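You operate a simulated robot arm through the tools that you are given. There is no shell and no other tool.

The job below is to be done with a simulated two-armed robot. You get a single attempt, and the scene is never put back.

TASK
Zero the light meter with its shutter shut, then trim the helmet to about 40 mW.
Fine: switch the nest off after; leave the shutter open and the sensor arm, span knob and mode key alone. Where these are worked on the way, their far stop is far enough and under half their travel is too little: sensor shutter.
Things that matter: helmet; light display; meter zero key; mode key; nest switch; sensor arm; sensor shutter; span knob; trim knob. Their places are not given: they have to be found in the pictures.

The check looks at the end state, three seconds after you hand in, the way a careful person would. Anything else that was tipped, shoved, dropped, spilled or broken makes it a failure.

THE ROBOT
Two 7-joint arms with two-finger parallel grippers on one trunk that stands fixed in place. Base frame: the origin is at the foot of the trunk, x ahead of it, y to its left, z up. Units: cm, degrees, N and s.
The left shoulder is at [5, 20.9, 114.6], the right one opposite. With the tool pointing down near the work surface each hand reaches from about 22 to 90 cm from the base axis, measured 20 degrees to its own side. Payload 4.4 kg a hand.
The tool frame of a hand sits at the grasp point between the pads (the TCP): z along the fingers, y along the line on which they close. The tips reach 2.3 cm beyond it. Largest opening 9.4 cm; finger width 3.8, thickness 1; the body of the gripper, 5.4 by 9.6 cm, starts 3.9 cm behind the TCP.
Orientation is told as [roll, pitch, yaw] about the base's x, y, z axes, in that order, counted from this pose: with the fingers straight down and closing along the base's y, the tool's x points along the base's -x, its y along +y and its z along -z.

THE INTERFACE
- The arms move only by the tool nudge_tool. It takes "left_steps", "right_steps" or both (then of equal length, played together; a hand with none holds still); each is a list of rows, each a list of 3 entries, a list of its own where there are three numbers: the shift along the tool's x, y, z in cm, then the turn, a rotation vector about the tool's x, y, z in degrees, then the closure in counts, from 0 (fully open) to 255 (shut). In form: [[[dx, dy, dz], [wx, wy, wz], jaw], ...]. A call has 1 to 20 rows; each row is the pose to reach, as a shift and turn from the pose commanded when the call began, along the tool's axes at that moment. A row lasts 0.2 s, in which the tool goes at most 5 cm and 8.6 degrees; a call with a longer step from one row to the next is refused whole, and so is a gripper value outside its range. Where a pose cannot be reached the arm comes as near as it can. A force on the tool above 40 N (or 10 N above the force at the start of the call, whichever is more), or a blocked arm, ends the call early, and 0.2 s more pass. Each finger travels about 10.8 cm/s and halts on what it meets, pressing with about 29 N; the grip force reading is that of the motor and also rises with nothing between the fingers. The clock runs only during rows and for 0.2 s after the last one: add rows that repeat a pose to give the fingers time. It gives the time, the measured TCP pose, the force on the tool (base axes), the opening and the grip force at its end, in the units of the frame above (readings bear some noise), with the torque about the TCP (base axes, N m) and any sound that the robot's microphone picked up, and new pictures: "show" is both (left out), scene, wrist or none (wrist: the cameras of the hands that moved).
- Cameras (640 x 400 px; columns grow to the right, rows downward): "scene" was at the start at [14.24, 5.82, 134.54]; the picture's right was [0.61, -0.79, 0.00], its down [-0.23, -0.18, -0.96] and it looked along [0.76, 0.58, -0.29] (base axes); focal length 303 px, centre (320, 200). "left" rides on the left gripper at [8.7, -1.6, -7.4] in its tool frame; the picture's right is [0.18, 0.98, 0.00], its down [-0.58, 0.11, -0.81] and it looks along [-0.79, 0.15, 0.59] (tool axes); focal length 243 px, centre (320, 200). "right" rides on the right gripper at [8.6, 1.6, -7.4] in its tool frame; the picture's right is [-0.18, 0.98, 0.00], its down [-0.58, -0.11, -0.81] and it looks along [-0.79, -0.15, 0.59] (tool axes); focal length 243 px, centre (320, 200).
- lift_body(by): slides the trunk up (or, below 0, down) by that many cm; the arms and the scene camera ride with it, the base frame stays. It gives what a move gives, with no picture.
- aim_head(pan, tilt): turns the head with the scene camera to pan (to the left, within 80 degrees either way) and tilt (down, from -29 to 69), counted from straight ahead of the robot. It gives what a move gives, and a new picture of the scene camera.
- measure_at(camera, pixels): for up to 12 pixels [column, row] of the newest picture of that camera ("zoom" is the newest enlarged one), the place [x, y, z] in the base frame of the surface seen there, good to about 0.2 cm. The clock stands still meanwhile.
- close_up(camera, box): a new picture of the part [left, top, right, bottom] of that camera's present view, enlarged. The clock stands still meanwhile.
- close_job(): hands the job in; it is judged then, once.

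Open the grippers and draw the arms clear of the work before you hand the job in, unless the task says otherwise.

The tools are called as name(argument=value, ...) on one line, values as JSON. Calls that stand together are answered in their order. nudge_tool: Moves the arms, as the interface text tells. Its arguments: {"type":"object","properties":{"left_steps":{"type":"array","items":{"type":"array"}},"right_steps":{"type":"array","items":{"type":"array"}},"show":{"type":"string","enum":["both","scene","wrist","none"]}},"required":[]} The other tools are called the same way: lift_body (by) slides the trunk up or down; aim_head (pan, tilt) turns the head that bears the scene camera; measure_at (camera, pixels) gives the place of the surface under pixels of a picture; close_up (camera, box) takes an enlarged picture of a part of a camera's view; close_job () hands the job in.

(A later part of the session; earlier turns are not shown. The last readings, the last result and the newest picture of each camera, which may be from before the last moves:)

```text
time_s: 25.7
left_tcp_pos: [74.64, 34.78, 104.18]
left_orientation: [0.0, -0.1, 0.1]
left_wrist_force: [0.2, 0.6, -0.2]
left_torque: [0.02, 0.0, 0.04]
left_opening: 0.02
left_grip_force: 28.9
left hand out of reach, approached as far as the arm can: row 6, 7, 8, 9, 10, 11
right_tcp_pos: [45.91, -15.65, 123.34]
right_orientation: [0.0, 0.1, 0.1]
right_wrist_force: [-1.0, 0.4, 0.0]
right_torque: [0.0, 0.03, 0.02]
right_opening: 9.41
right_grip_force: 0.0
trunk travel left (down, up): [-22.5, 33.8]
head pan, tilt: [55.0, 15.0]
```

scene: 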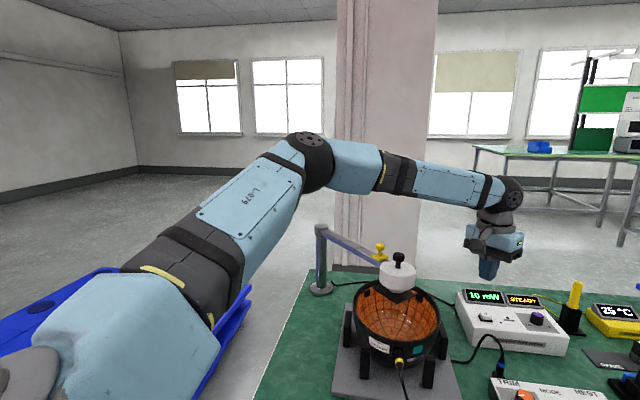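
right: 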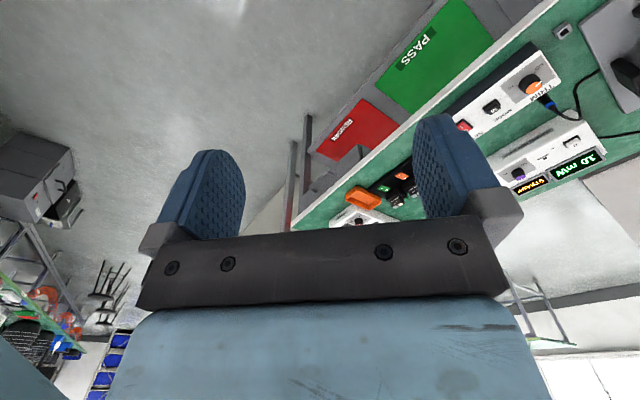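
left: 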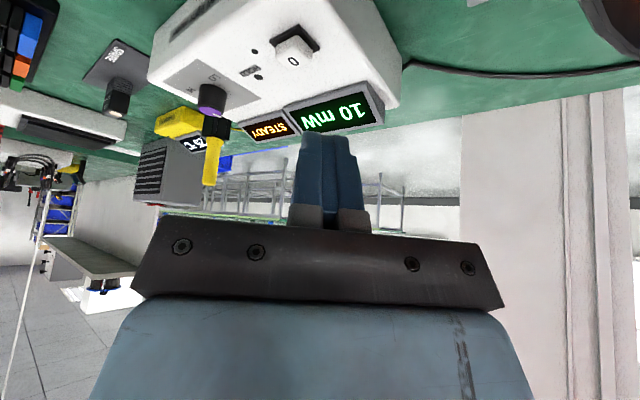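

The elbow again stops at exactly the same place, picture (312,155). I measure the arm links to understand the limit.

measure_at(camera="scene", pixels=[[310, 145], [325, 165], [285, 150], [265, 195], [235, 225], [200, 255], [160, 290], [100, 330], [40, 380], [385, 170], [510, 195], [340, 150]])

aim_head(pan=75, tilt=40)

```text
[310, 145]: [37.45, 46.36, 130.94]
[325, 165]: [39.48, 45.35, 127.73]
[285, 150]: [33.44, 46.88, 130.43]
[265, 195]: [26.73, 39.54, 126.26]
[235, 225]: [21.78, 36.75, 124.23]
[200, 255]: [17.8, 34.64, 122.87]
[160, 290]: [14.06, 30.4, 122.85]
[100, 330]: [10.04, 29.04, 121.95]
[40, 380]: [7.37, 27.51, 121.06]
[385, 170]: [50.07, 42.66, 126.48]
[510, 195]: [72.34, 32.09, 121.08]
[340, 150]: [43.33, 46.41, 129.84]
```

```text
time_s: 26.6
left_tcp_pos: [74.69, 34.81, 104.24]
left_orientation: [0.0, 0.0, 0.0]
left_wrist_force: [-0.2, 0.0, 0.5]
left_torque: [0.03, -0.03, -0.01]
left_opening: 0.01
left_grip_force: 29.4
right_tcp_pos: [45.82, -15.63, 123.32]
right_orientation: [-0.1, 0.0, -0.1]
right_wrist_force: [0.0, -0.4, -0.4]
right_torque: [0.01, -0.02, 0.01]
right_opening: 9.42
right_grip_force: 0.1
trunk travel left (down, up): [-22.5, 33.8]
head pan, tilt: [75.0, 40.0]
```

scene: 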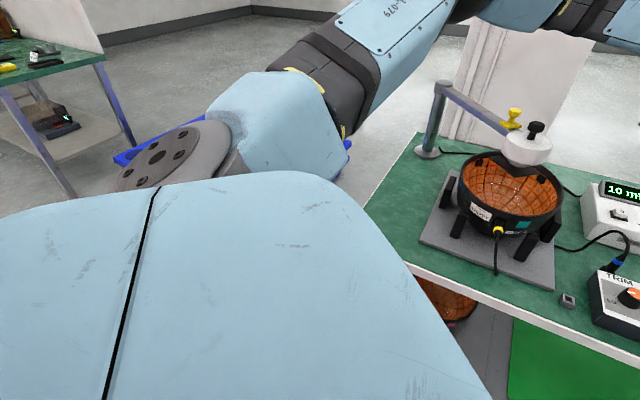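

I test whether the wrist's yaw is what binds: same forward reach to (83, 36, 102), but with yaw +40, hand well above the box.

nudge_tool(left_steps=[[[0, 0, 0], [0, 0, -8], 255], [[0, 0, 0], [0, 0, -16], 255], [[0, 0, 0], [0, 0, -24], 255], [[0, 0, 0], [0, 0, -32], 255], [[0, 0, 0], [0, 0, -40], 255], [[-3, 0, 1], [0, 0, -40], 255], [[-6, 0, 2], [0, 0, -40], 255], [[-9, 0, 2], [0, 0, -40], 255], [[-9, 0, 2], [0, 0, -40], 255]], show="none")

aim_head(pan=50, tilt=15)

```text
time_s: 28.6
left_tcp_pos: [75.45, 37.25, 103.64]
left_orientation: [0.0, 0.0, 40.1]
left_wrist_force: [-0.5, -0.2, 0.4]
left_torque: [-0.01, -0.02, 0.02]
left_opening: 0.0
left_grip_force: 28.6
left hand out of reach, approached as far as the arm can: row 6, 7, 8, 9
right_tcp_pos: [45.92, -15.73, 123.36]
right_orientation: [-0.1, 0.0, 0.0]
right_wrist_force: [-0.1, -0.6, -0.3]
right_torque: [-0.03, -0.01, 0.02]
right_opening: 9.38
right_grip_force: 0.2
trunk travel left (down, up): [-22.5, 33.8]
head pan, tilt: [75.0, 40.0]
```

```text
time_s: 29.5
left_tcp_pos: [75.48, 37.29, 103.7]
left_orientation: [-0.1, 0.0, 40.1]
left_wrist_force: [-0.6, -0.1, -0.5]
left_torque: [0.02, 0.0, -0.03]
left_opening: 0.02
left_grip_force: 29.5
right_tcp_pos: [45.82, -15.63, 123.35]
right_orientation: [-0.1, 0.0, 0.0]
right_wrist_force: [-0.6, 0.7, -0.1]
right_torque: [0.01, 0.02, 0.01]
right_opening: 9.38
right_grip_force: 0.0
trunk travel left (down, up): [-22.5, 33.8]
head pan, tilt: [50.0, 15.0]
```

scene: 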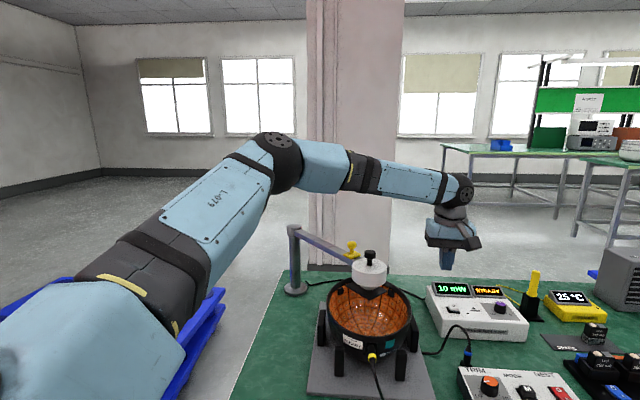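

Yaw changes nothing; the numbers fit a maximum shoulder-wrist distance of about 72 cm. So a strong tilt (≈60°), the wrist coming from the meter's front side, plus a lower trunk should reach the key; first I raise and draw back the hand, then lower the trunk 10 cm.

nudge_tool(left_steps=[[[2, 2, -3], [0, 0, 0], 255], [[4, 4, -6], [0, 0, 0], 255], [[6, 5, -9], [0, 0, 0], 255], [[7, 6, -11], [0, 0, 0], 255], [[7, 6, -11], [0, 0, 0], 255]], show="none")

lift_body(by=-10)

aim_head(pan=35, tilt=25)

```text
time_s: 30.7
left_tcp_pos: [66.2, 37.85, 114.8]
left_orientation: [0.0, 0.0, 40.1]
left_wrist_force: [-0.3, -0.8, -1.7]
left_torque: [-0.04, -0.01, 0.01]
left_opening: 0.0
left_grip_force: 28.6
right_tcp_pos: [46.0, -15.62, 123.31]
right_orientation: [0.0, 0.1, 0.1]
right_wrist_force: [-0.8, -0.3, 0.3]
right_torque: [-0.01, -0.01, 0.0]
right_opening: 9.38
right_grip_force: 0.0
trunk travel left (down, up): [-22.5, 33.8]
head pan, tilt: [50.0, 15.0]
```

```text
time_s: 32.0
left_tcp_pos: [66.15, 37.68, 104.75]
left_orientation: [-0.1, 0.0, 40.0]
left_wrist_force: [-0.5, -0.7, -0.4]
left_torque: [-0.01, 0.0, -0.02]
left_opening: 0.01
left_grip_force: 28.8
right_tcp_pos: [45.83, -15.62, 113.38]
right_orientation: [0.0, 0.0, 0.0]
right_wrist_force: [0.6, 0.0, 0.2]
right_torque: [-0.03, -0.01, -0.02]
right_opening: 9.38
right_grip_force: 0.0
trunk travel left (down, up): [-12.5, 43.8]
head pan, tilt: [50.0, 15.0]
```

```text
time_s: 32.8
left_tcp_pos: [66.23, 37.75, 104.89]
left_orientation: [0.0, 0.0, 40.1]
left_wrist_force: [-0.2, 0.2, -0.2]
left_torque: [0.02, 0.02, 0.01]
left_opening: 0.0
left_grip_force: 29.1
right_tcp_pos: [45.99, -15.75, 113.39]
right_orientation: [0.0, 0.0, 0.0]
right_wrist_force: [-0.1, 0.0, -0.5]
right_torque: [0.01, 0.01, 0.0]
right_opening: 9.42
right_grip_force: 0.0
trunk travel left (down, up): [-12.5, 43.8]
head pan, tilt: [35.0, 25.0]
```

scene: 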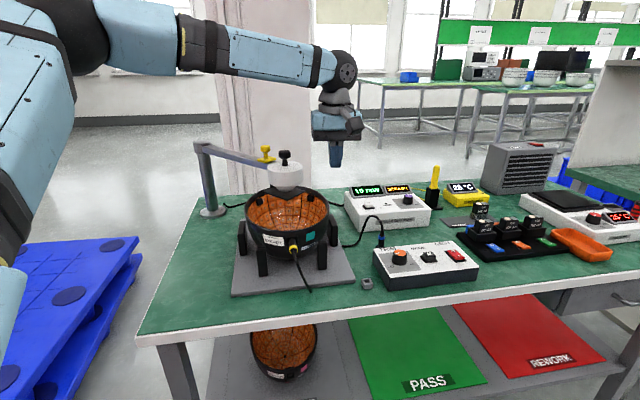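

Before tilting in I measure the cable arc, the helmet rim, the sensor head and the zero key from this view.

measure_at(camera="scene", pixels=[[371, 217], [380, 232], [381, 244], [362, 224], [328, 205], [300, 178], [284, 153], [302, 170], [372, 206], [376, 204], [300, 195]])

close_up(camera="scene", box=[330, 170, 458, 250])

```text
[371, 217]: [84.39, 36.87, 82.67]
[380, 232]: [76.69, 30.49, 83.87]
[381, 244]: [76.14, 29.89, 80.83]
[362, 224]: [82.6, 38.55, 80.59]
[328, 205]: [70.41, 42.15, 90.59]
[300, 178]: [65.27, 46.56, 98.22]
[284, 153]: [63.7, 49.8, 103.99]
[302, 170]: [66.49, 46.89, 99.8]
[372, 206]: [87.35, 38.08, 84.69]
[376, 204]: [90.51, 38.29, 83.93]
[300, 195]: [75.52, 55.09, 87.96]
```

```text
5.00 times, centred on (394, 210) of scene
```

zoom: 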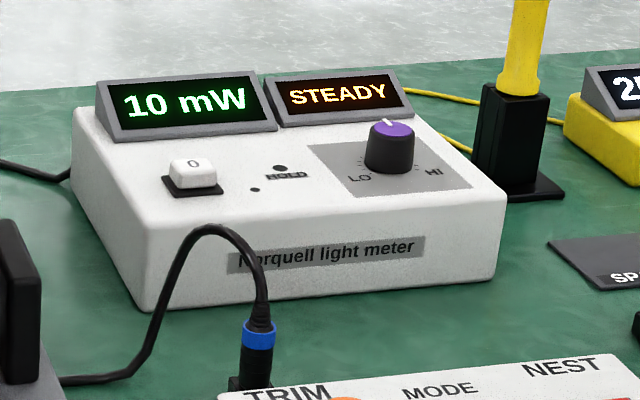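

I measure the cable arc precisely on the enlarged picture since the tilted hand will pass above it.

measure_at(camera="zoom", pixels=[[258, 280], [248, 252], [235, 238], [220, 229], [205, 228], [190, 238], [178, 255], [165, 285], [155, 320], [262, 305], [120, 370], [193, 163]])

```text
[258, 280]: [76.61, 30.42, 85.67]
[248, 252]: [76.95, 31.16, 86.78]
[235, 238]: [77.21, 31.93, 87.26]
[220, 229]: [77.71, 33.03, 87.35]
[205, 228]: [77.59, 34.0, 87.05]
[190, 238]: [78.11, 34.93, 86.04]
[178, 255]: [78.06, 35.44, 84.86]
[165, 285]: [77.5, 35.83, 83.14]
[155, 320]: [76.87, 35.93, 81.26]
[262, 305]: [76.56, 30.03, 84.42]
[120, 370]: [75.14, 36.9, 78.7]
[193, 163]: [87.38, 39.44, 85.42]
```

The cable arc peaks at z≈87.4 near (77.5, 33), so the slanted hand should have its camera on the upper side. I try turning the hand about its axis by +150 (to yaw 190), up here in free space.

nudge_tool(left_steps=[[[0, 0, -0.5], [0, 0, -8], 255], [[0, 0, -1], [0, 0, -16], 255], [[0, 0, -1.5], [0, 0, -24], 255], [[0, 0, -2], [0, 0, -32], 255], [[0, 0, -2], [0, 0, -40], 255], [[0, 0, -2], [0, 0, -48], 255], [[0, 0, -2], [0, 0, -56], 255], [[0, 0, -2], [0, 0, -64], 255], [[0, 0, -2], [0, 0, -72], 255], [[0, 0, -2], [0, 0, -80], 255], [[0, 0, -2], [0, 0, -88], 255], [[0, 0, -2], [0, 0, -96], 255], [[0, 0, -2], [0, 0, -104], 255], [[0, 0, -2], [0, 0, -112], 255], [[0, 0, -2], [0, 0, -120], 255], [[0, 0, -2], [0, 0, -128], 255], [[0, 0, -2], [0, 0, -136], 255], [[0, 0, -2], [0, 0, -144], 255], [[0, 0, -2], [0, 0, -150], 255], [[0, 0, -2], [0, 0, -150], 255]], show="scene")

```text
time_s: 37.0
left_tcp_pos: [64.69, 58.78, 104.66]
left_orientation: [3.8, 0.3, -175.2]
left_wrist_force: [-0.7, 0.0, -0.4]
left_torque: [0.01, -0.01, -0.01]
left_opening: 0.0
left_grip_force: 29.5
left hand out of reach, approached as far as the arm can: row 15, 16, 17, 18, 19, 20
right_tcp_pos: [45.92, -15.64, 113.3]
right_orientation: [-0.1, 0.0, 0.1]
right_wrist_force: [-0.4, -0.7, -0.2]
right_torque: [0.0, -0.01, -0.03]
right_opening: 9.4
right_grip_force: 0.0
trunk travel left (down, up): [-12.5, 43.8]
head pan, tilt: [35.0, 25.0]
```

scene: 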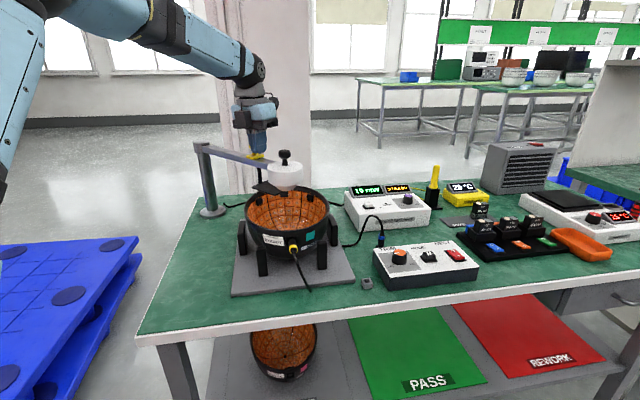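

The hand drifted over to (64.7, 58.8, 104.7), at the shutter handle, so it may have pushed the shutter. I zoom there before moving anything.

close_up(camera="scene", box=[190, 110, 350, 210])

close_up(camera="left", box=[0, 0, 640, 400])

```text
4.00 times, centred on (270, 160) of scene
```

zoom: 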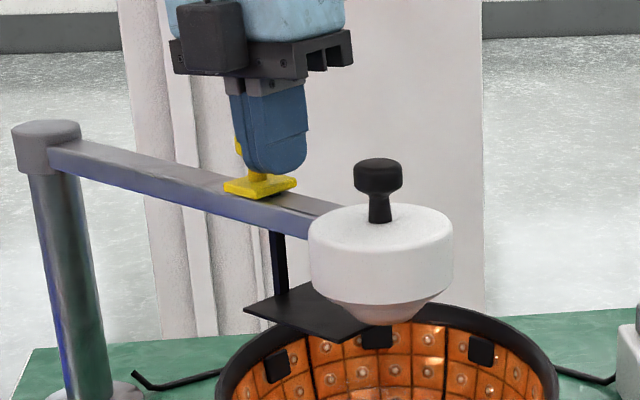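

```text
1.00 times, centred on (320, 200) of left (not enlarged: the box is as wide or as high as the picture)
```

zoom: 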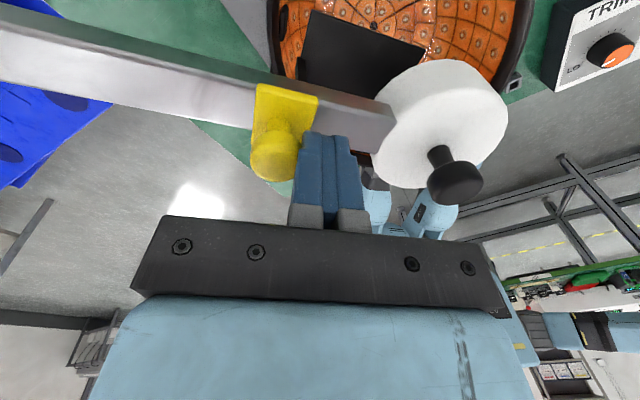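

The fingers pushed the shutter handle back toward open (y≈61); nothing else was touched. I rise straight up first, then turn back to yaw ≈90.

nudge_tool(left_steps=[[[0, 0, -2], [0, 0, 0], 255], [[0, 0, -5], [0, 0, 0], 255], [[0, 0, -8], [0, 0, 0], 255], [[0, 0, -10], [0, 0, 0], 255], [[0, 0, -10], [0, 0, 8], 255], [[0, 0, -10], [0, 0, 16], 255], [[0, 0, -10], [0, 0, 24], 255], [[0, 0, -10], [0, 0, 32], 255], [[0, 0, -10], [0, 0, 40], 255], [[0, 0, -10], [0, 0, 48], 200], [[0, 0, -10], [0, 0, 56], 150], [[0, 0, -10], [0, 0, 64], 100], [[0, 0, -10], [0, 0, 72], 50], [[0, 0, -10], [0, 0, 80], 0], [[0, 0, -10], [0, 0, 88], 0], [[0, 0, -10], [0, 0, 94.8], 0], [[0, 0, -10], [0, 0, 94.8], 0]])

close_up(camera="scene", box=[190, 110, 350, 210])

```text
time_s: 40.6
left_tcp_pos: [64.49, 59.52, 113.25]
left_orientation: [-0.7, 3.8, 89.8]
left_wrist_force: [-0.9, 0.1, 0.3]
left_torque: [0.02, 0.0, -0.03]
left_opening: 9.39
left_grip_force: 0.0
right_tcp_pos: [45.79, -15.62, 113.36]
right_orientation: [0.0, 0.0, -0.1]
right_wrist_force: [-0.2, 0.4, -0.4]
right_torque: [-0.03, -0.01, -0.01]
right_opening: 9.42
right_grip_force: 0.0
trunk travel left (down, up): [-12.5, 43.8]
head pan, tilt: [35.0, 25.0]
```

scene: 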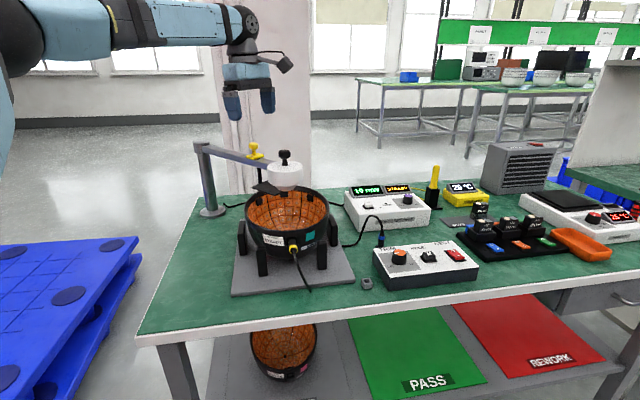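
left: 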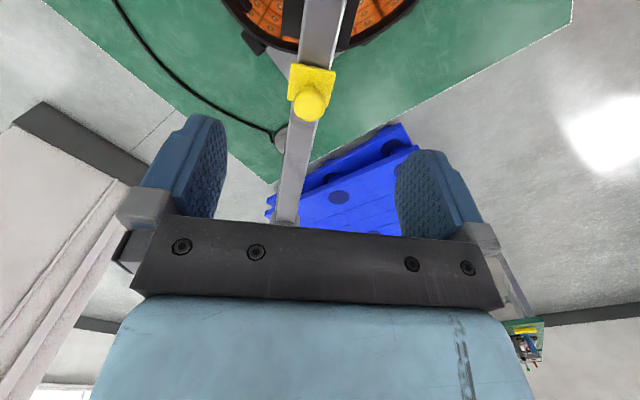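

```text
4.00 times, centred on (270, 160) of scene
```

zoom: 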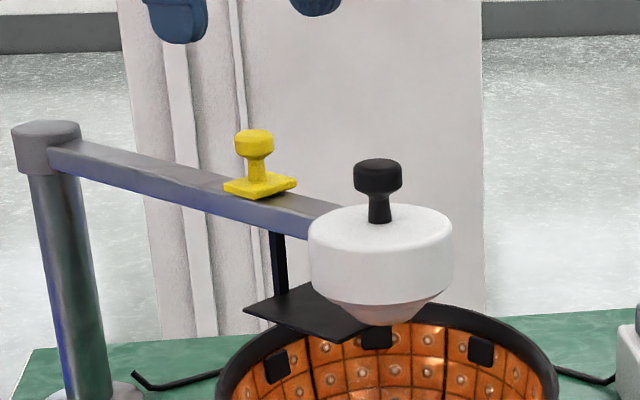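

The handle is undamaged and part-open. I measure the handle and the sensor knob to check that the arm has not swung.

measure_at(camera="scene", pixels=[[284, 153], [254, 144], [300, 178], [302, 170], [209, 148], [240, 156]])

measure_at(camera="left", pixels=[[311, 100], [300, 102], [322, 100], [311, 88], [308, 150], [320, 30], [303, 30], [338, 30]])

```text
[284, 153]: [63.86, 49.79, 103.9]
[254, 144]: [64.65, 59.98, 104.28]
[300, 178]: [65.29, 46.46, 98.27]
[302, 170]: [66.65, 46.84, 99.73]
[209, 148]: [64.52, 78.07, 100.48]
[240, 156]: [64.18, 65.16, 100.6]
```

```text
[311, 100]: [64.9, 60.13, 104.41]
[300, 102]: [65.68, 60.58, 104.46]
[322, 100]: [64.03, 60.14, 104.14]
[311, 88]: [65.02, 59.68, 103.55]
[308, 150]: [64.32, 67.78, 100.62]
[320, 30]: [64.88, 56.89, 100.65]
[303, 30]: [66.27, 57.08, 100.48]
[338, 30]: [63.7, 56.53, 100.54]
```

The sensor arm is unmoved (knob still at 63.9, 49.8) and the handle is at (64.9, 60.2). I level the hand, go down over the handle and grip it again.

nudge_tool(left_steps=[[[-0.7, -0.45, 0], [3.8, -0.7, 0], 0], [[-0.7, -0.6, 2.5], [3.8, -0.7, 0], 0], [[-0.7, -0.8, 5], [3.8, -0.7, 0], 0], [[-0.7, -0.95, 7.5], [3.8, -0.7, 0], 0], [[-0.7, -1.06, 9.3], [3.8, -0.7, 0], 0], [[-0.7, -1.06, 9.3], [3.8, -0.7, 0], 0], [[-0.7, -1.06, 9.3], [3.8, -0.7, 0], 120], [[-0.7, -1.06, 9.3], [3.8, -0.7, 0], 200], [[-0.7, -1.06, 9.3], [3.8, -0.7, 0], 255], [[-0.7, -1.06, 9.3], [3.8, -0.7, 0], 255]], show="wrist")

```text
time_s: 42.8
left_tcp_pos: [65.57, 59.62, 103.84]
left_orientation: [-4.3, 3.1, 89.9]
left_wrist_force: [-2.1, -0.4, -1.8]
left_torque: [-0.15, 1.0, 0.19]
left_opening: 3.08
left_grip_force: 44.8
right_tcp_pos: [45.88, -15.62, 113.47]
right_orientation: [0.0, 0.0, 0.0]
right_wrist_force: [-0.8, 0.5, 0.3]
right_torque: [0.01, -0.01, 0.03]
right_opening: 9.4
right_grip_force: 0.1
trunk travel left (down, up): [-12.5, 43.8]
head pan, tilt: [35.0, 25.0]
```

left: 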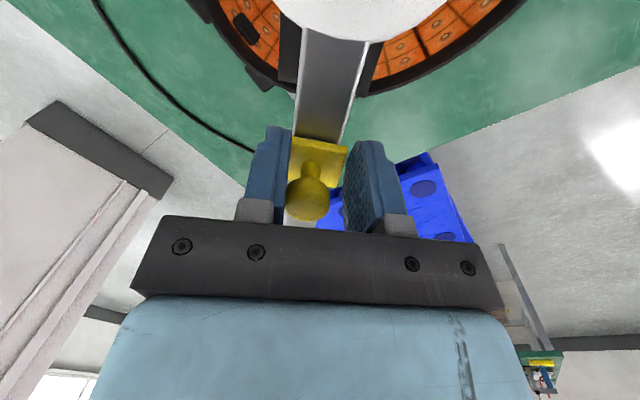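

My levelling turn was about the wrong axis (roll now -4.3, pitch 3.1), so one finger caught the handle's base plate (opening 3.08). I open, rise and level correctly.

nudge_tool(left_steps=[[[0, 0, 0], [0, 0, 0], 150], [[0, 0, 0], [0, 0, 0], 60], [[0, 0, 0], [0, 0, 0], 0], [[0, 0, 0], [0, 0, 0], 0], [[0, 0, -2], [0, 0, 0], 0], [[0, 0, -4], [0, 0, 0], 0], [[0, 0, -5], [-4.3, -3.1, 0], 0], [[0, 0, -5], [-4.3, -3.1, 0], 0]])

close_up(camera="scene", box=[190, 110, 350, 210])

measure_at(camera="scene", pixels=[[284, 153], [254, 144], [300, 178], [302, 170], [209, 148], [240, 156]])

```text
time_s: 44.6
left_tcp_pos: [65.2, 60.01, 108.71]
left_orientation: [-0.1, 0.1, 89.9]
left_wrist_force: [-0.7, 0.6, 0.3]
left_torque: [-0.01, 0.01, -0.02]
left_opening: 9.41
left_grip_force: 0.1
right_tcp_pos: [45.77, -15.55, 113.44]
right_orientation: [0.0, 0.0, -0.1]
right_wrist_force: [-0.5, 0.0, 0.1]
right_torque: [-0.04, 0.02, 0.0]
right_opening: 9.41
right_grip_force: 0.1
trunk travel left (down, up): [-12.5, 43.8]
head pan, tilt: [35.0, 25.0]
```

scene: 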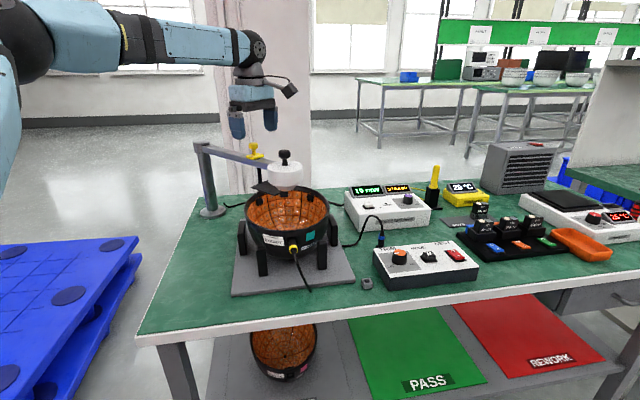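
left: 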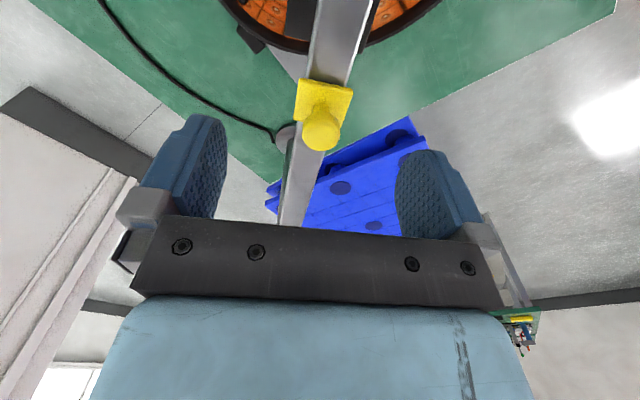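

```text
4.00 times, centred on (270, 160) of scene
```

zoom: 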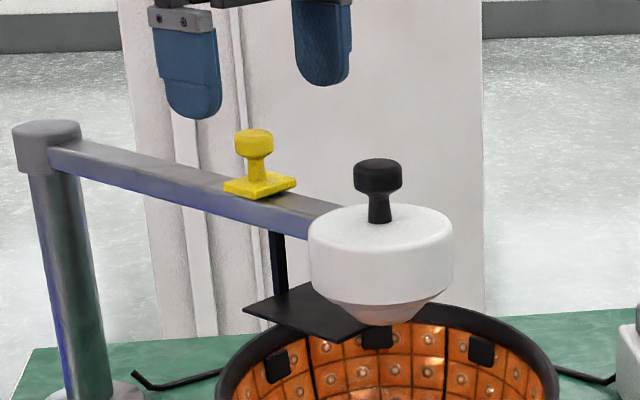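

```text
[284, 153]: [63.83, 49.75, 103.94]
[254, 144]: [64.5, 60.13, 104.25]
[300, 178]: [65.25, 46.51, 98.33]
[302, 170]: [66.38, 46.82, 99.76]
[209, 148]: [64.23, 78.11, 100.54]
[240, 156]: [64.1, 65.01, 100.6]
```

Level now at (65.2, 60.0, 108.7) and the arm is unmoved. I descend, grip the knob and slide it to the shut stop.

nudge_tool(left_steps=[[[-0.15, 0.15, 2.5], [0, 0, 0], 0], [[-0.15, 0.15, 4.7], [0, 0, 0], 0], [[-0.15, 0.15, 4.7], [0, 0, 0], 0], [[-0.15, 0.15, 4.7], [0, 0, 0], 120], [[-0.15, 0.15, 4.7], [0, 0, 0], 200], [[-0.15, 0.15, 4.7], [0, 0, 0], 255], [[-0.15, 0.15, 4.7], [0, 0, 0], 255], [[0.3, 0.15, 4.7], [0, 0, 0], 255], [[0.7, 0.15, 4.7], [0, 0, 0], 255], [[1.1, 0.15, 4.7], [0, 0, 0], 255], [[1.5, 0.15, 4.7], [0, 0, 0], 255], [[1.9, 0.15, 4.7], [0, 0, 0], 255], [[2.3, 0.15, 4.7], [0, 0, 0], 255], [[2.7, 0.15, 4.7], [0, 0, 0], 255], [[3.1, 0.15, 4.7], [0, 0, 0], 255], [[3.5, 0.15, 4.7], [0, 0, 0], 255], [[3.6, 0.15, 4.7], [0, 0, 0], 255], [[3.6, 0.15, 4.7], [0, 0, 0], 255]])

close_up(camera="scene", box=[190, 110, 350, 210])

```text
time_s: 48.4
left_tcp_pos: [65.28, 56.19, 104.12]
left_orientation: [-0.1, 0.1, 90.0]
left_wrist_force: [-2.0, 1.4, -9.3]
left_torque: [-0.24, 0.04, 0.16]
left_opening: 2.35
left_grip_force: 44.6
right_tcp_pos: [46.02, -15.65, 113.25]
right_orientation: [-0.2, 0.0, -0.1]
right_wrist_force: [0.4, 0.1, -0.6]
right_torque: [0.04, -0.01, -0.03]
right_opening: 9.4
right_grip_force: 0.1
trunk travel left (down, up): [-12.5, 43.8]
head pan, tilt: [35.0, 25.0]
```

scene: 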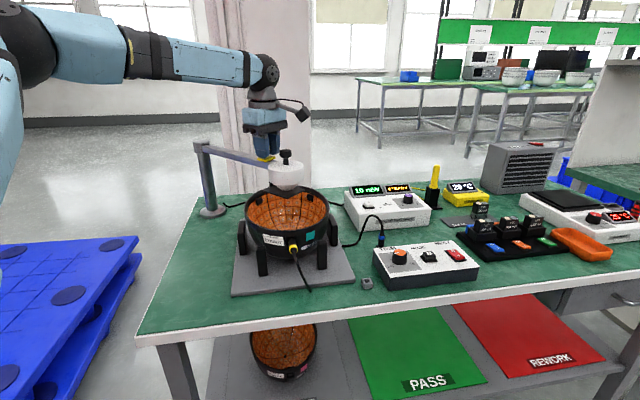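
left: 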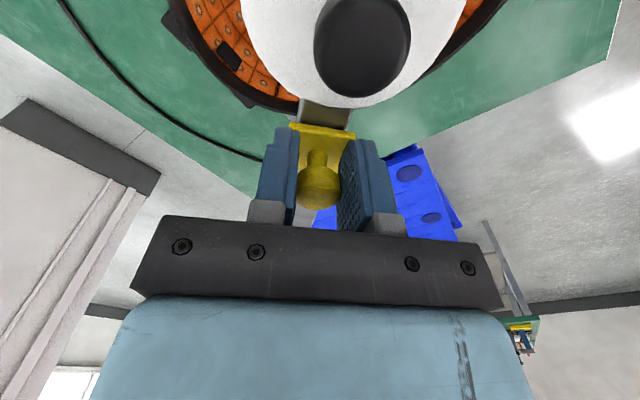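

```text
4.00 times, centred on (270, 160) of scene
```

zoom: 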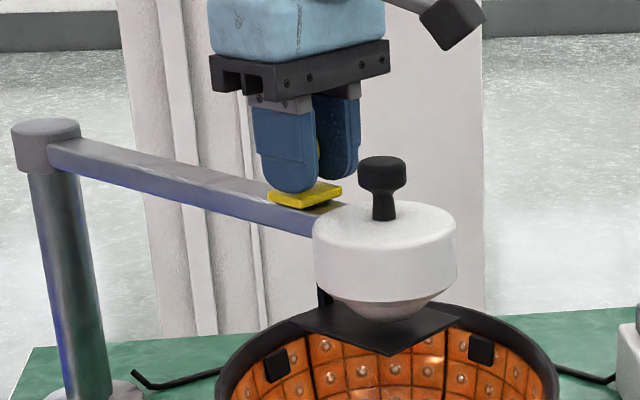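

The handle reached y≈56.2 but the head shows a slight (about 0.2 cm) push to +x. I push on to feel the stop with a small -x correction, then release and rise.

nudge_tool(left_steps=[[[0.2, 0.15, 0], [0, 0, 0], 255], [[0.4, 0.25, 0], [0, 0, 0], 255], [[0.4, 0.25, 0], [0, 0, 0], 255]], show="none")

nudge_tool(left_steps=[[[-0.1, 0, 0], [0, 0, 0], 255], [[-0.1, 0, 0], [0, 0, 0], 150], [[-0.1, 0, 0], [0, 0, 0], 60], [[-0.1, 0, 0], [0, 0, 0], 0], [[-0.1, 0, 0], [0, 0, 0], 0], [[-0.1, 0, -2], [0, 0, 0], 0], [[-0.1, 0, -5], [0, 0, 0], 0], [[-0.1, 0, -9], [0, 0, 0], 0], [[-0.1, 0, -13], [0, 0, 0], 0], [[-0.1, 0, -15], [0, 0, 0], 0]], show="scene")

close_up(camera="scene", box=[190, 110, 350, 210])

measure_at(camera="scene", pixels=[[284, 153], [268, 147], [300, 178], [302, 170], [209, 148], [240, 156]])

```text
time_s: 49.2
left_tcp_pos: [64.96, 55.99, 104.04]
left_orientation: [0.0, 0.1, 89.9]
left_wrist_force: [0.9, 1.6, -5.8]
left_torque: [-0.15, -0.06, -0.19]
left_opening: 2.31
left_grip_force: 45.1
right_tcp_pos: [45.89, -15.59, 113.31]
right_orientation: [-0.1, 0.0, 0.0]
right_wrist_force: [-0.2, 0.4, 0.0]
right_torque: [-0.01, 0.02, -0.01]
right_opening: 9.4
right_grip_force: 0.1
trunk travel left (down, up): [-12.5, 43.8]
head pan, tilt: [35.0, 25.0]
```

```text
time_s: 51.4
left_tcp_pos: [64.79, 56.18, 119.52]
left_orientation: [-0.2, 0.1, 90.0]
left_wrist_force: [-0.5, -0.1, -0.4]
left_torque: [0.0, -0.01, -0.02]
left_opening: 9.4
left_grip_force: 0.1
right_tcp_pos: [45.83, -15.7, 113.43]
right_orientation: [0.0, 0.0, 0.0]
right_wrist_force: [0.3, 0.3, -0.2]
right_torque: [-0.01, 0.02, 0.03]
right_opening: 9.43
right_grip_force: 0.0
trunk travel left (down, up): [-12.5, 43.8]
head pan, tilt: [35.0, 25.0]
```

scene: 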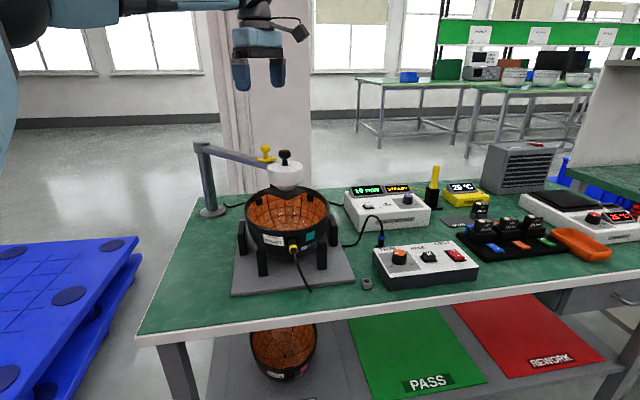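

```text
4.00 times, centred on (270, 160) of scene
```

zoom: 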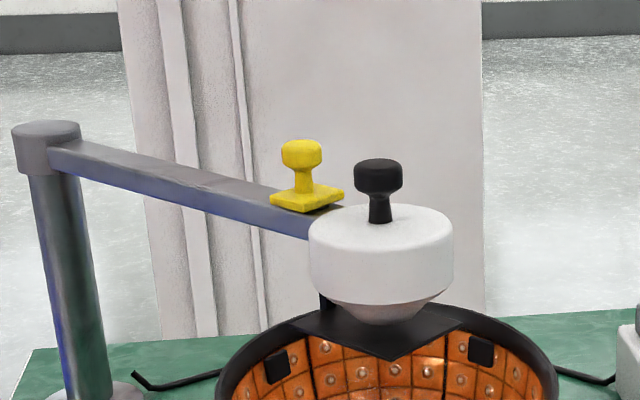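

```text
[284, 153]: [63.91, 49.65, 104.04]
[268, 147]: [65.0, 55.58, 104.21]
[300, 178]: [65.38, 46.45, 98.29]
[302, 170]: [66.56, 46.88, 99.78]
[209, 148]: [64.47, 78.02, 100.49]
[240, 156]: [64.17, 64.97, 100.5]
```

The shutter is fully shut (handle y≈55.8) and the arm unmoved. Now I carry the closed hand, still at yaw 90, over to a point in front of the meter at (70, 39, 107).

nudge_tool(left_steps=[[[3, -1, 0], [0, 0, 0], 100], [[6, -2, 0], [0, 0, 0], 200], [[9, -3, 0], [0, 0, 0], 255], [[12, -4, 0], [0, 0, 0], 255], [[15, -4.5, 2], [0, 0, 0], 255], [[17.2, -5, 5], [0, 0, 0], 255], [[17.2, -5.2, 9], [0, 0, 0], 255], [[17.2, -5.2, 12.5], [0, 0, 0], 255], [[17.2, -5.2, 12.5], [0, 0, 0], 255]], show="scene")

```text
time_s: 53.4
left_tcp_pos: [69.87, 38.6, 106.73]
left_orientation: [-0.3, 0.0, 90.0]
left_wrist_force: [0.5, -0.1, -1.3]
left_torque: [-0.02, -0.02, 0.02]
left_opening: 0.0
left_grip_force: 28.8
right_tcp_pos: [45.87, -15.62, 113.36]
right_orientation: [0.0, -0.1, 0.0]
right_wrist_force: [0.0, -0.4, -0.2]
right_torque: [0.0, -0.05, 0.0]
right_opening: 9.41
right_grip_force: 0.1
trunk travel left (down, up): [-12.5, 43.8]
head pan, tilt: [35.0, 25.0]
```

scene: 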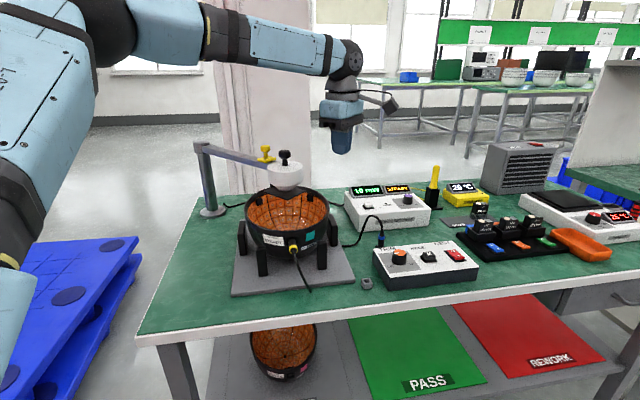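

Now I tilt the fingers forward by 50 degrees while advancing to (80, 38.8, 98).

nudge_tool(left_steps=[[[0, -1.5, 1], [8.4, 0, 0], 255], [[0, -3, 2], [16.8, 0, 0], 255], [[0, -4.5, 3.5], [25.2, 0, 0], 255], [[0, -6, 5], [33.6, 0, 0], 255], [[0, -8, 6.5], [42, 0, 0], 255], [[-0.2, -10.1, 8.7], [50, 0, 0], 255], [[-0.2, -10.1, 8.7], [50, 0, 0], 255]])

```text
time_s: 55.0
left_tcp_pos: [80.02, 38.67, 98.08]
left_orientation: [-50.2, 0.0, 90.0]
left_wrist_force: [-0.1, 1.3, 0.4]
left_torque: [0.03, 0.01, 0.01]
left_opening: 0.03
left_grip_force: 29.4
right_tcp_pos: [45.79, -15.61, 113.4]
right_orientation: [0.0, 0.1, 0.0]
right_wrist_force: [0.3, -0.8, 0.4]
right_torque: [0.03, -0.03, 0.01]
right_opening: 9.41
right_grip_force: 0.1
trunk travel left (down, up): [-12.5, 43.8]
head pan, tilt: [35.0, 25.0]
```

scene: 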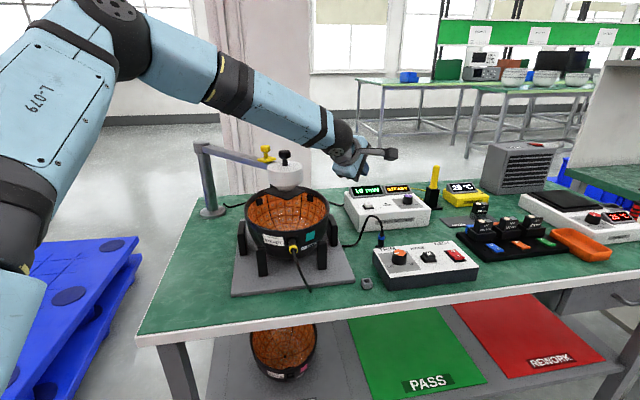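
left: 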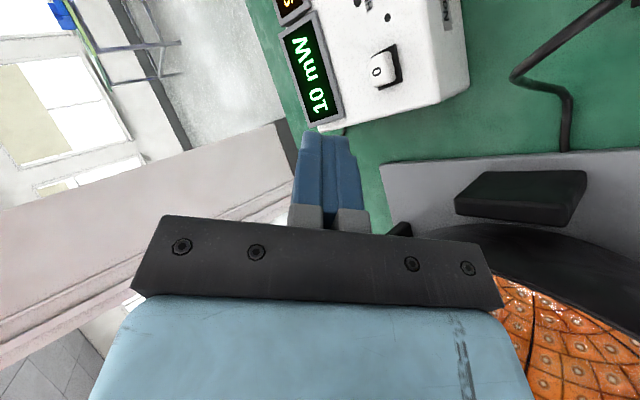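

The tilt worked with no reach complaint. The left camera sees the zero key at (378,70); I measure it and the forearm clearance to the sensor head.

measure_at(camera="left", pixels=[[378, 70], [385, 60], [385, 80], [395, 65], [345, 125], [325, 120], [340, 95]])

measure_at(camera="scene", pixels=[[290, 120], [310, 140], [325, 145], [345, 140], [280, 130], [250, 110], [345, 165]])

```text
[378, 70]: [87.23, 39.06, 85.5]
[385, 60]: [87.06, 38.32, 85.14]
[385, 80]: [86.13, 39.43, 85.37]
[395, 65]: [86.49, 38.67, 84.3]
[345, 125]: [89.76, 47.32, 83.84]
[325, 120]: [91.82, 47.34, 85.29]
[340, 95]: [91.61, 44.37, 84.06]
```

```text
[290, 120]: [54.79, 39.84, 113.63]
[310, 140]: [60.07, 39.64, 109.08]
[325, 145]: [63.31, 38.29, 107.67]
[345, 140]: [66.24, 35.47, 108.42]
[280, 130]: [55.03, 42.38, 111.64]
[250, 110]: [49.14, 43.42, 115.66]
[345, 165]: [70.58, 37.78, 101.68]
```

Key top centre (87.1, 39.0, 85.5). I advance to about 3 cm above it, watching for a reach limit.

nudge_tool(left_steps=[[[-0.1, 0, 2.5], [0, 0, 0], 255], [[-0.2, 0.3, 5], [0, 0, 0], 255], [[-0.3, 0.8, 7.2], [0, 0, 0], 255], [[-0.3, 2.0, 9.4], [0, 0, 0], 255], [[-0.3, 2.0, 9.4], [0, 0, 0], 255]])

close_up(camera="scene", box=[240, 110, 440, 235])

```text
time_s: 56.2
left_tcp_pos: [85.48, 39.24, 90.69]
left_orientation: [-50.2, -0.1, 90.0]
left_wrist_force: [0.9, 0.3, -0.8]
left_torque: [-0.01, 0.0, -0.04]
left_opening: 0.0
left_grip_force: 29.2
left hand out of reach, approached as far as the arm can: row 4, 5
right_tcp_pos: [45.85, -15.72, 113.39]
right_orientation: [0.0, 0.0, 0.0]
right_wrist_force: [1.8, -0.1, 0.4]
right_torque: [0.01, -0.02, 0.02]
right_opening: 9.38
right_grip_force: 0.0
trunk travel left (down, up): [-12.5, 43.8]
head pan, tilt: [35.0, 25.0]
```

scene: 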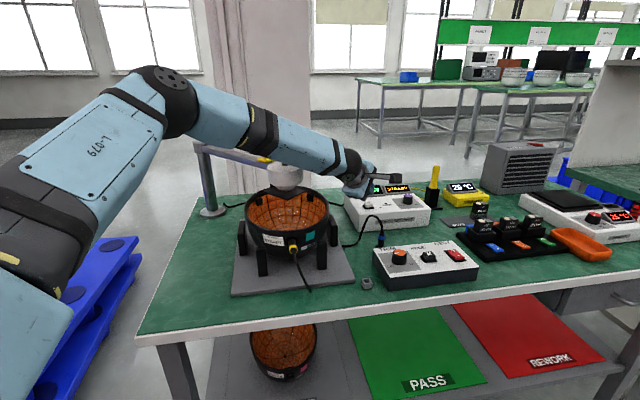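
left: 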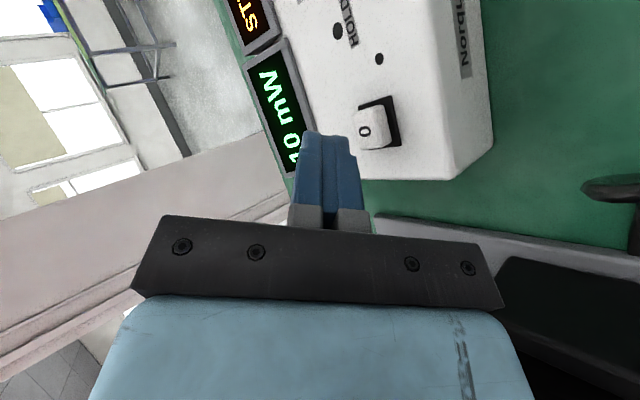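

```text
3.20 times, centred on (340, 172) of scene
```

zoom: 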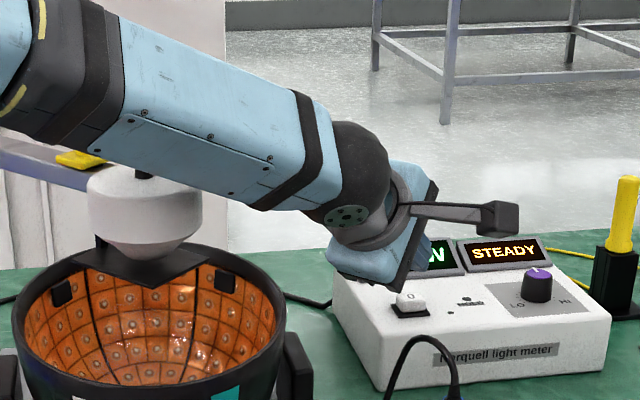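

It got to (85.5, 39.2, 90.7), just at the limit. I tilt 7° more to gain reach and come down to about 0.5 cm above the key.

nudge_tool(left_steps=[[[-0.2, 0, 0], [3.5, 0, 0], 255], [[-0.3, 0, 0], [7, 0, 0], 255], [[-0.3, 1.15, 0.96], [7, 0, 0], 255], [[-0.3, 1.99, 1.67], [7, 0, 0], 255], [[-0.3, 1.99, 1.67], [7, 0, 0], 255]])

close_up(camera="scene", box=[330, 160, 458, 240])

close_up(camera="left", box=[270, 60, 430, 160])

```text
time_s: 57.4
left_tcp_pos: [85.5, 39.83, 89.98]
left_orientation: [-56.7, 0.0, 89.8]
left_wrist_force: [0.0, 0.5, -0.4]
left_torque: [0.0, 0.01, 0.01]
left_opening: 0.0
left_grip_force: 29.3
left hand out of reach, approached as far as the arm can: row 3, 4, 5
right_tcp_pos: [45.9, -15.75, 113.26]
right_orientation: [0.0, 0.0, -0.1]
right_wrist_force: [-0.2, -0.2, 0.1]
right_torque: [-0.06, 0.0, -0.02]
right_opening: 9.4
right_grip_force: 0.0
trunk travel left (down, up): [-12.5, 43.8]
head pan, tilt: [35.0, 25.0]
```

scene: 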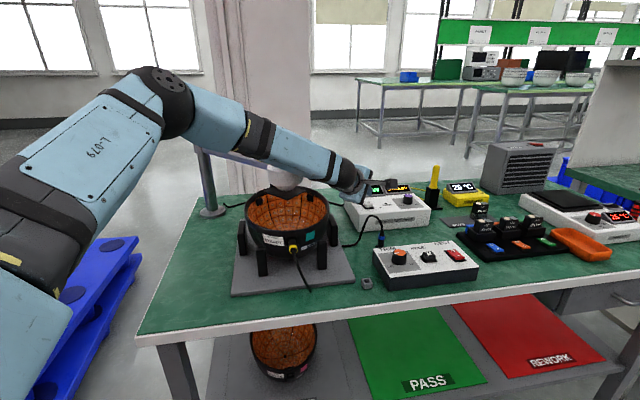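
left: 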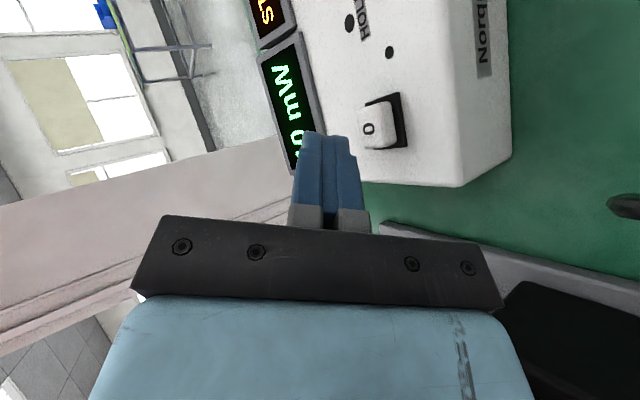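

```text
5.00 times, centred on (394, 200) of scene
```

zoom: 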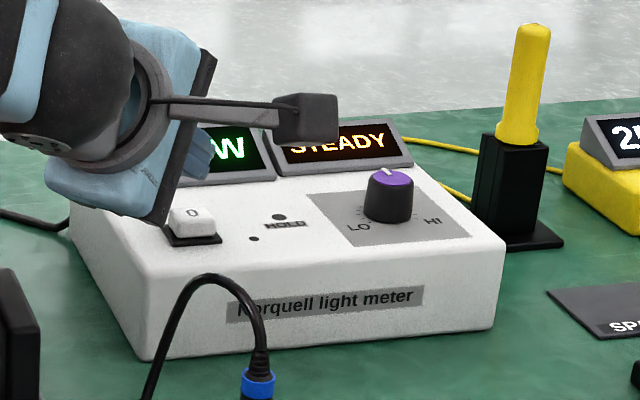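

```text
4.00 times, centred on (350, 110) of left
```

zoom: 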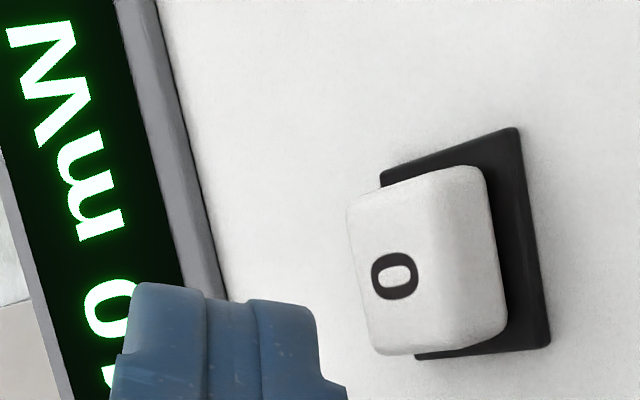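

Lower relative heights cost reach, so lowering the trunk a few cm more will give it. First I check the forearm's clearance to the sensor head and helmet rim.

close_up(camera="scene", box=[220, 110, 380, 210])

measure_at(camera="scene", pixels=[[300, 160], [310, 175], [290, 168], [320, 183], [330, 150], [335, 170], [340, 190], [285, 180], [300, 190], [325, 205], [290, 140], [352, 190]])

```text
4.00 times, centred on (300, 160) of scene
```

zoom: 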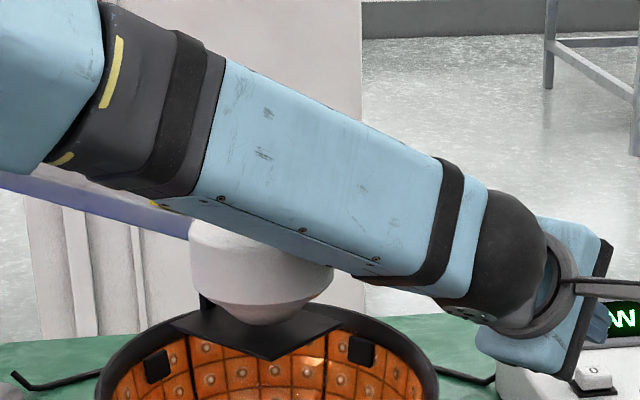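

```text
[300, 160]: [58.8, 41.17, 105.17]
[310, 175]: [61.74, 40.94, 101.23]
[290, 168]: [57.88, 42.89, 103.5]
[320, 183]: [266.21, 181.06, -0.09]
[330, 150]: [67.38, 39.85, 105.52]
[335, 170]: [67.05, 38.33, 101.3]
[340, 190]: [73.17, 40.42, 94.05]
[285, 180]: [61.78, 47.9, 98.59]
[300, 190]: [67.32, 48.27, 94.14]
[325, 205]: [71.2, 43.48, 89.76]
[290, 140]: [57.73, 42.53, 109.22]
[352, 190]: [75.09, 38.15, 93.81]
```

The forearm passes only about 1 cm from the sensor head, so lowering in this posture is risky. I measure the elbow and upper arm to understand which limit binds.

measure_at(camera="scene", pixels=[[160, 75], [175, 95], [180, 115], [130, 80], [110, 130], [70, 190], [40, 240], [30, 300], [215, 100], [270, 130], [355, 170], [362, 185]])

```text
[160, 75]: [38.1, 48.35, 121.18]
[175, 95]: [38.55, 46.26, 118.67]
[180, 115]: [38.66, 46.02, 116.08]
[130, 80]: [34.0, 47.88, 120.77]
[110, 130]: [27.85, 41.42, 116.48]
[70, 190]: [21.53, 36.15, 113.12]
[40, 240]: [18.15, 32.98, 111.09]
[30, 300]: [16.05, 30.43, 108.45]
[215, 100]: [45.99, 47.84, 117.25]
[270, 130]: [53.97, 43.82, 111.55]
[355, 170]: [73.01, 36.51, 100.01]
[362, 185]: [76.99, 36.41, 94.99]
```

The elbow sits outward at about 38° azimuth. I retreat from the meter, level the hand, and then test reach further to the right (toward the trim box), to see whether the elbow can swing inward.

nudge_tool(left_steps=[[[0, -1, -2.5], [0, 0, 0], 255], [[0, -2.5, -6], [-8.1, 0, 0], 255], [[0, -3.8, -8.5], [-16.2, 0, 0], 255], [[0, -5.1, -10.5], [-24.3, 0, 0], 255], [[0, -5.1, -11.5], [-32.4, 0, 0], 255], [[0, -5.1, -12.5], [-40.5, 0, 0], 255], [[0, -5.1, -13.5], [-48.6, 0, 0], 255], [[0, -5.1, -14.5], [-56.7, 0, 0], 255], [[0, -5.1, -14.5], [-56.7, 0, 0], 255]], show="scene")

```text
time_s: 59.4
left_tcp_pos: [76.26, 39.66, 102.12]
left_orientation: [-0.4, 0.0, 90.0]
left_wrist_force: [0.5, 0.5, -0.2]
left_torque: [0.01, -0.01, 0.03]
left_opening: 0.0
left_grip_force: 28.5
right_tcp_pos: [45.85, -15.62, 113.42]
right_orientation: [0.0, 0.0, 0.0]
right_wrist_force: [-0.4, 1.5, 0.0]
right_torque: [0.01, 0.01, -0.01]
right_opening: 9.38
right_grip_force: 0.1
trunk travel left (down, up): [-12.5, 43.8]
head pan, tilt: [35.0, 25.0]
```

scene: 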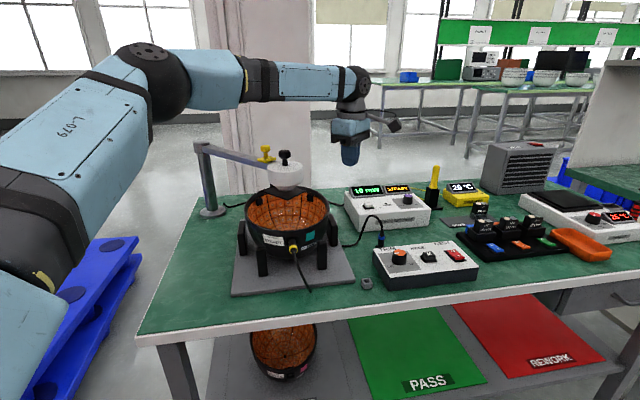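

Sensor and shutter look untouched. Now I move the hand to the right at this height to (72, 18, 102).

nudge_tool(left_steps=[[[3.6, 0.7, 0], [0, 0, 0], 255], [[7.2, 1.4, 0], [0, 0, 0], 255], [[10.8, 2.1, 0], [0, 0, 0], 255], [[14.4, 2.8, 0], [0, 0, 0], 255], [[18, 3.5, 0], [0, 0, 0], 255], [[21.7, 4.3, 0], [0, 0, 0], 255], [[21.7, 4.3, 0], [0, 0, 0], 255]], show="scene")

```text
time_s: 61.0
left_tcp_pos: [67.38, 22.29, 102.05]
left_orientation: [-0.6, 0.1, 90.0]
left_wrist_force: [-0.6, 0.4, 0.8]
left_torque: [0.04, 0.02, 0.0]
left_opening: 0.01
left_grip_force: 28.7
left hand out of reach, approached as far as the arm can: row 3, 4, 5, 6, 7
right_tcp_pos: [45.86, -15.7, 113.38]
right_orientation: [0.0, 0.1, 0.1]
right_wrist_force: [-0.2, -0.4, 0.3]
right_torque: [0.0, 0.0, -0.01]
right_opening: 9.4
right_grip_force: 0.0
trunk travel left (down, up): [-12.5, 43.8]
head pan, tilt: [35.0, 25.0]
```

scene: 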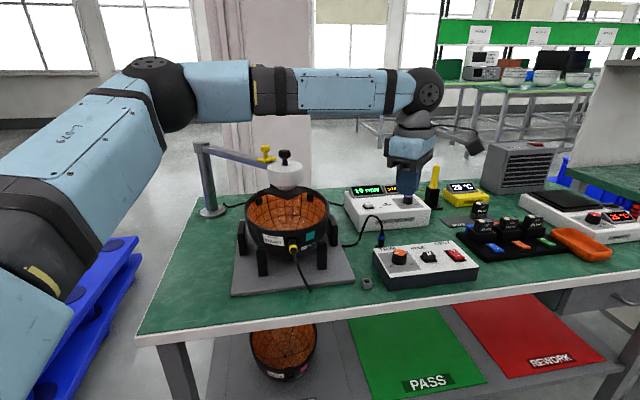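

The elbow again stayed put and the hand stopped at (67.4, 22.3). I test whether holding the target for many rows lets the arm creep closer.

nudge_tool(left_steps=[[[2.2, -2.3, 0], [0, 0, 0], 255], [[4.3, -4.6, 0], [0, 0, 0], 255], [[4.3, -4.6, 0], [0, 0, 0], 255], [[4.3, -4.6, 0], [0, 0, 0], 255], [[4.3, -4.6, 0], [0, 0, 0], 255], [[4.3, -4.6, 0], [0, 0, 0], 255], [[4.3, -4.6, 0], [0, 0, 0], 255], [[4.3, -4.6, 0], [0, 0, 0], 255], [[4.3, -4.6, 0], [0, 0, 0], 255], [[4.3, -4.6, 0], [0, 0, 0], 255]], show="scene")

measure_at(camera="scene", pixels=[[150, 60], [175, 95], [165, 75], [130, 75], [190, 120]])

```text
time_s: 63.2
left_tcp_pos: [67.67, 22.52, 102.11]
left_orientation: [-0.6, 0.1, 90.1]
left_wrist_force: [0.1, -0.5, 0.0]
left_torque: [0.03, 0.03, -0.03]
left_opening: 0.0
left_grip_force: 29.8
left hand out of reach, approached as far as the arm can: row 1, 2, 3, 4, 5, 6, 7, 8, 9, 10
right_tcp_pos: [45.87, -15.54, 113.3]
right_orientation: [0.0, 0.0, 0.0]
right_wrist_force: [0.2, -0.4, 0.2]
right_torque: [-0.03, 0.03, 0.0]
right_opening: 9.41
right_grip_force: 0.0
trunk travel left (down, up): [-12.5, 43.8]
head pan, tilt: [35.0, 25.0]
```

scene: 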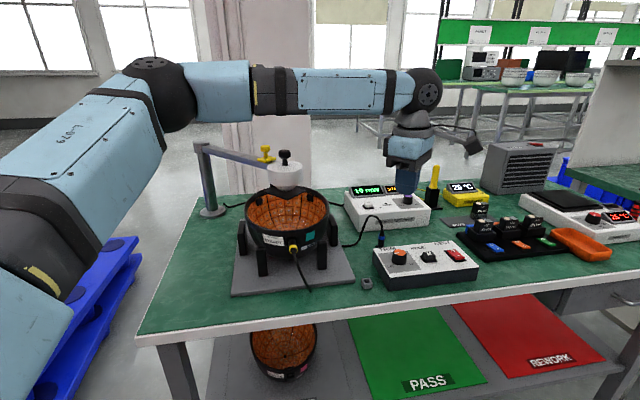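

```text
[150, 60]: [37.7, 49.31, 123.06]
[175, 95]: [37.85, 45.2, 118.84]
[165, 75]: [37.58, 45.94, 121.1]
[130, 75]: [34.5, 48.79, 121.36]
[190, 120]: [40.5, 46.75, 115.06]
```

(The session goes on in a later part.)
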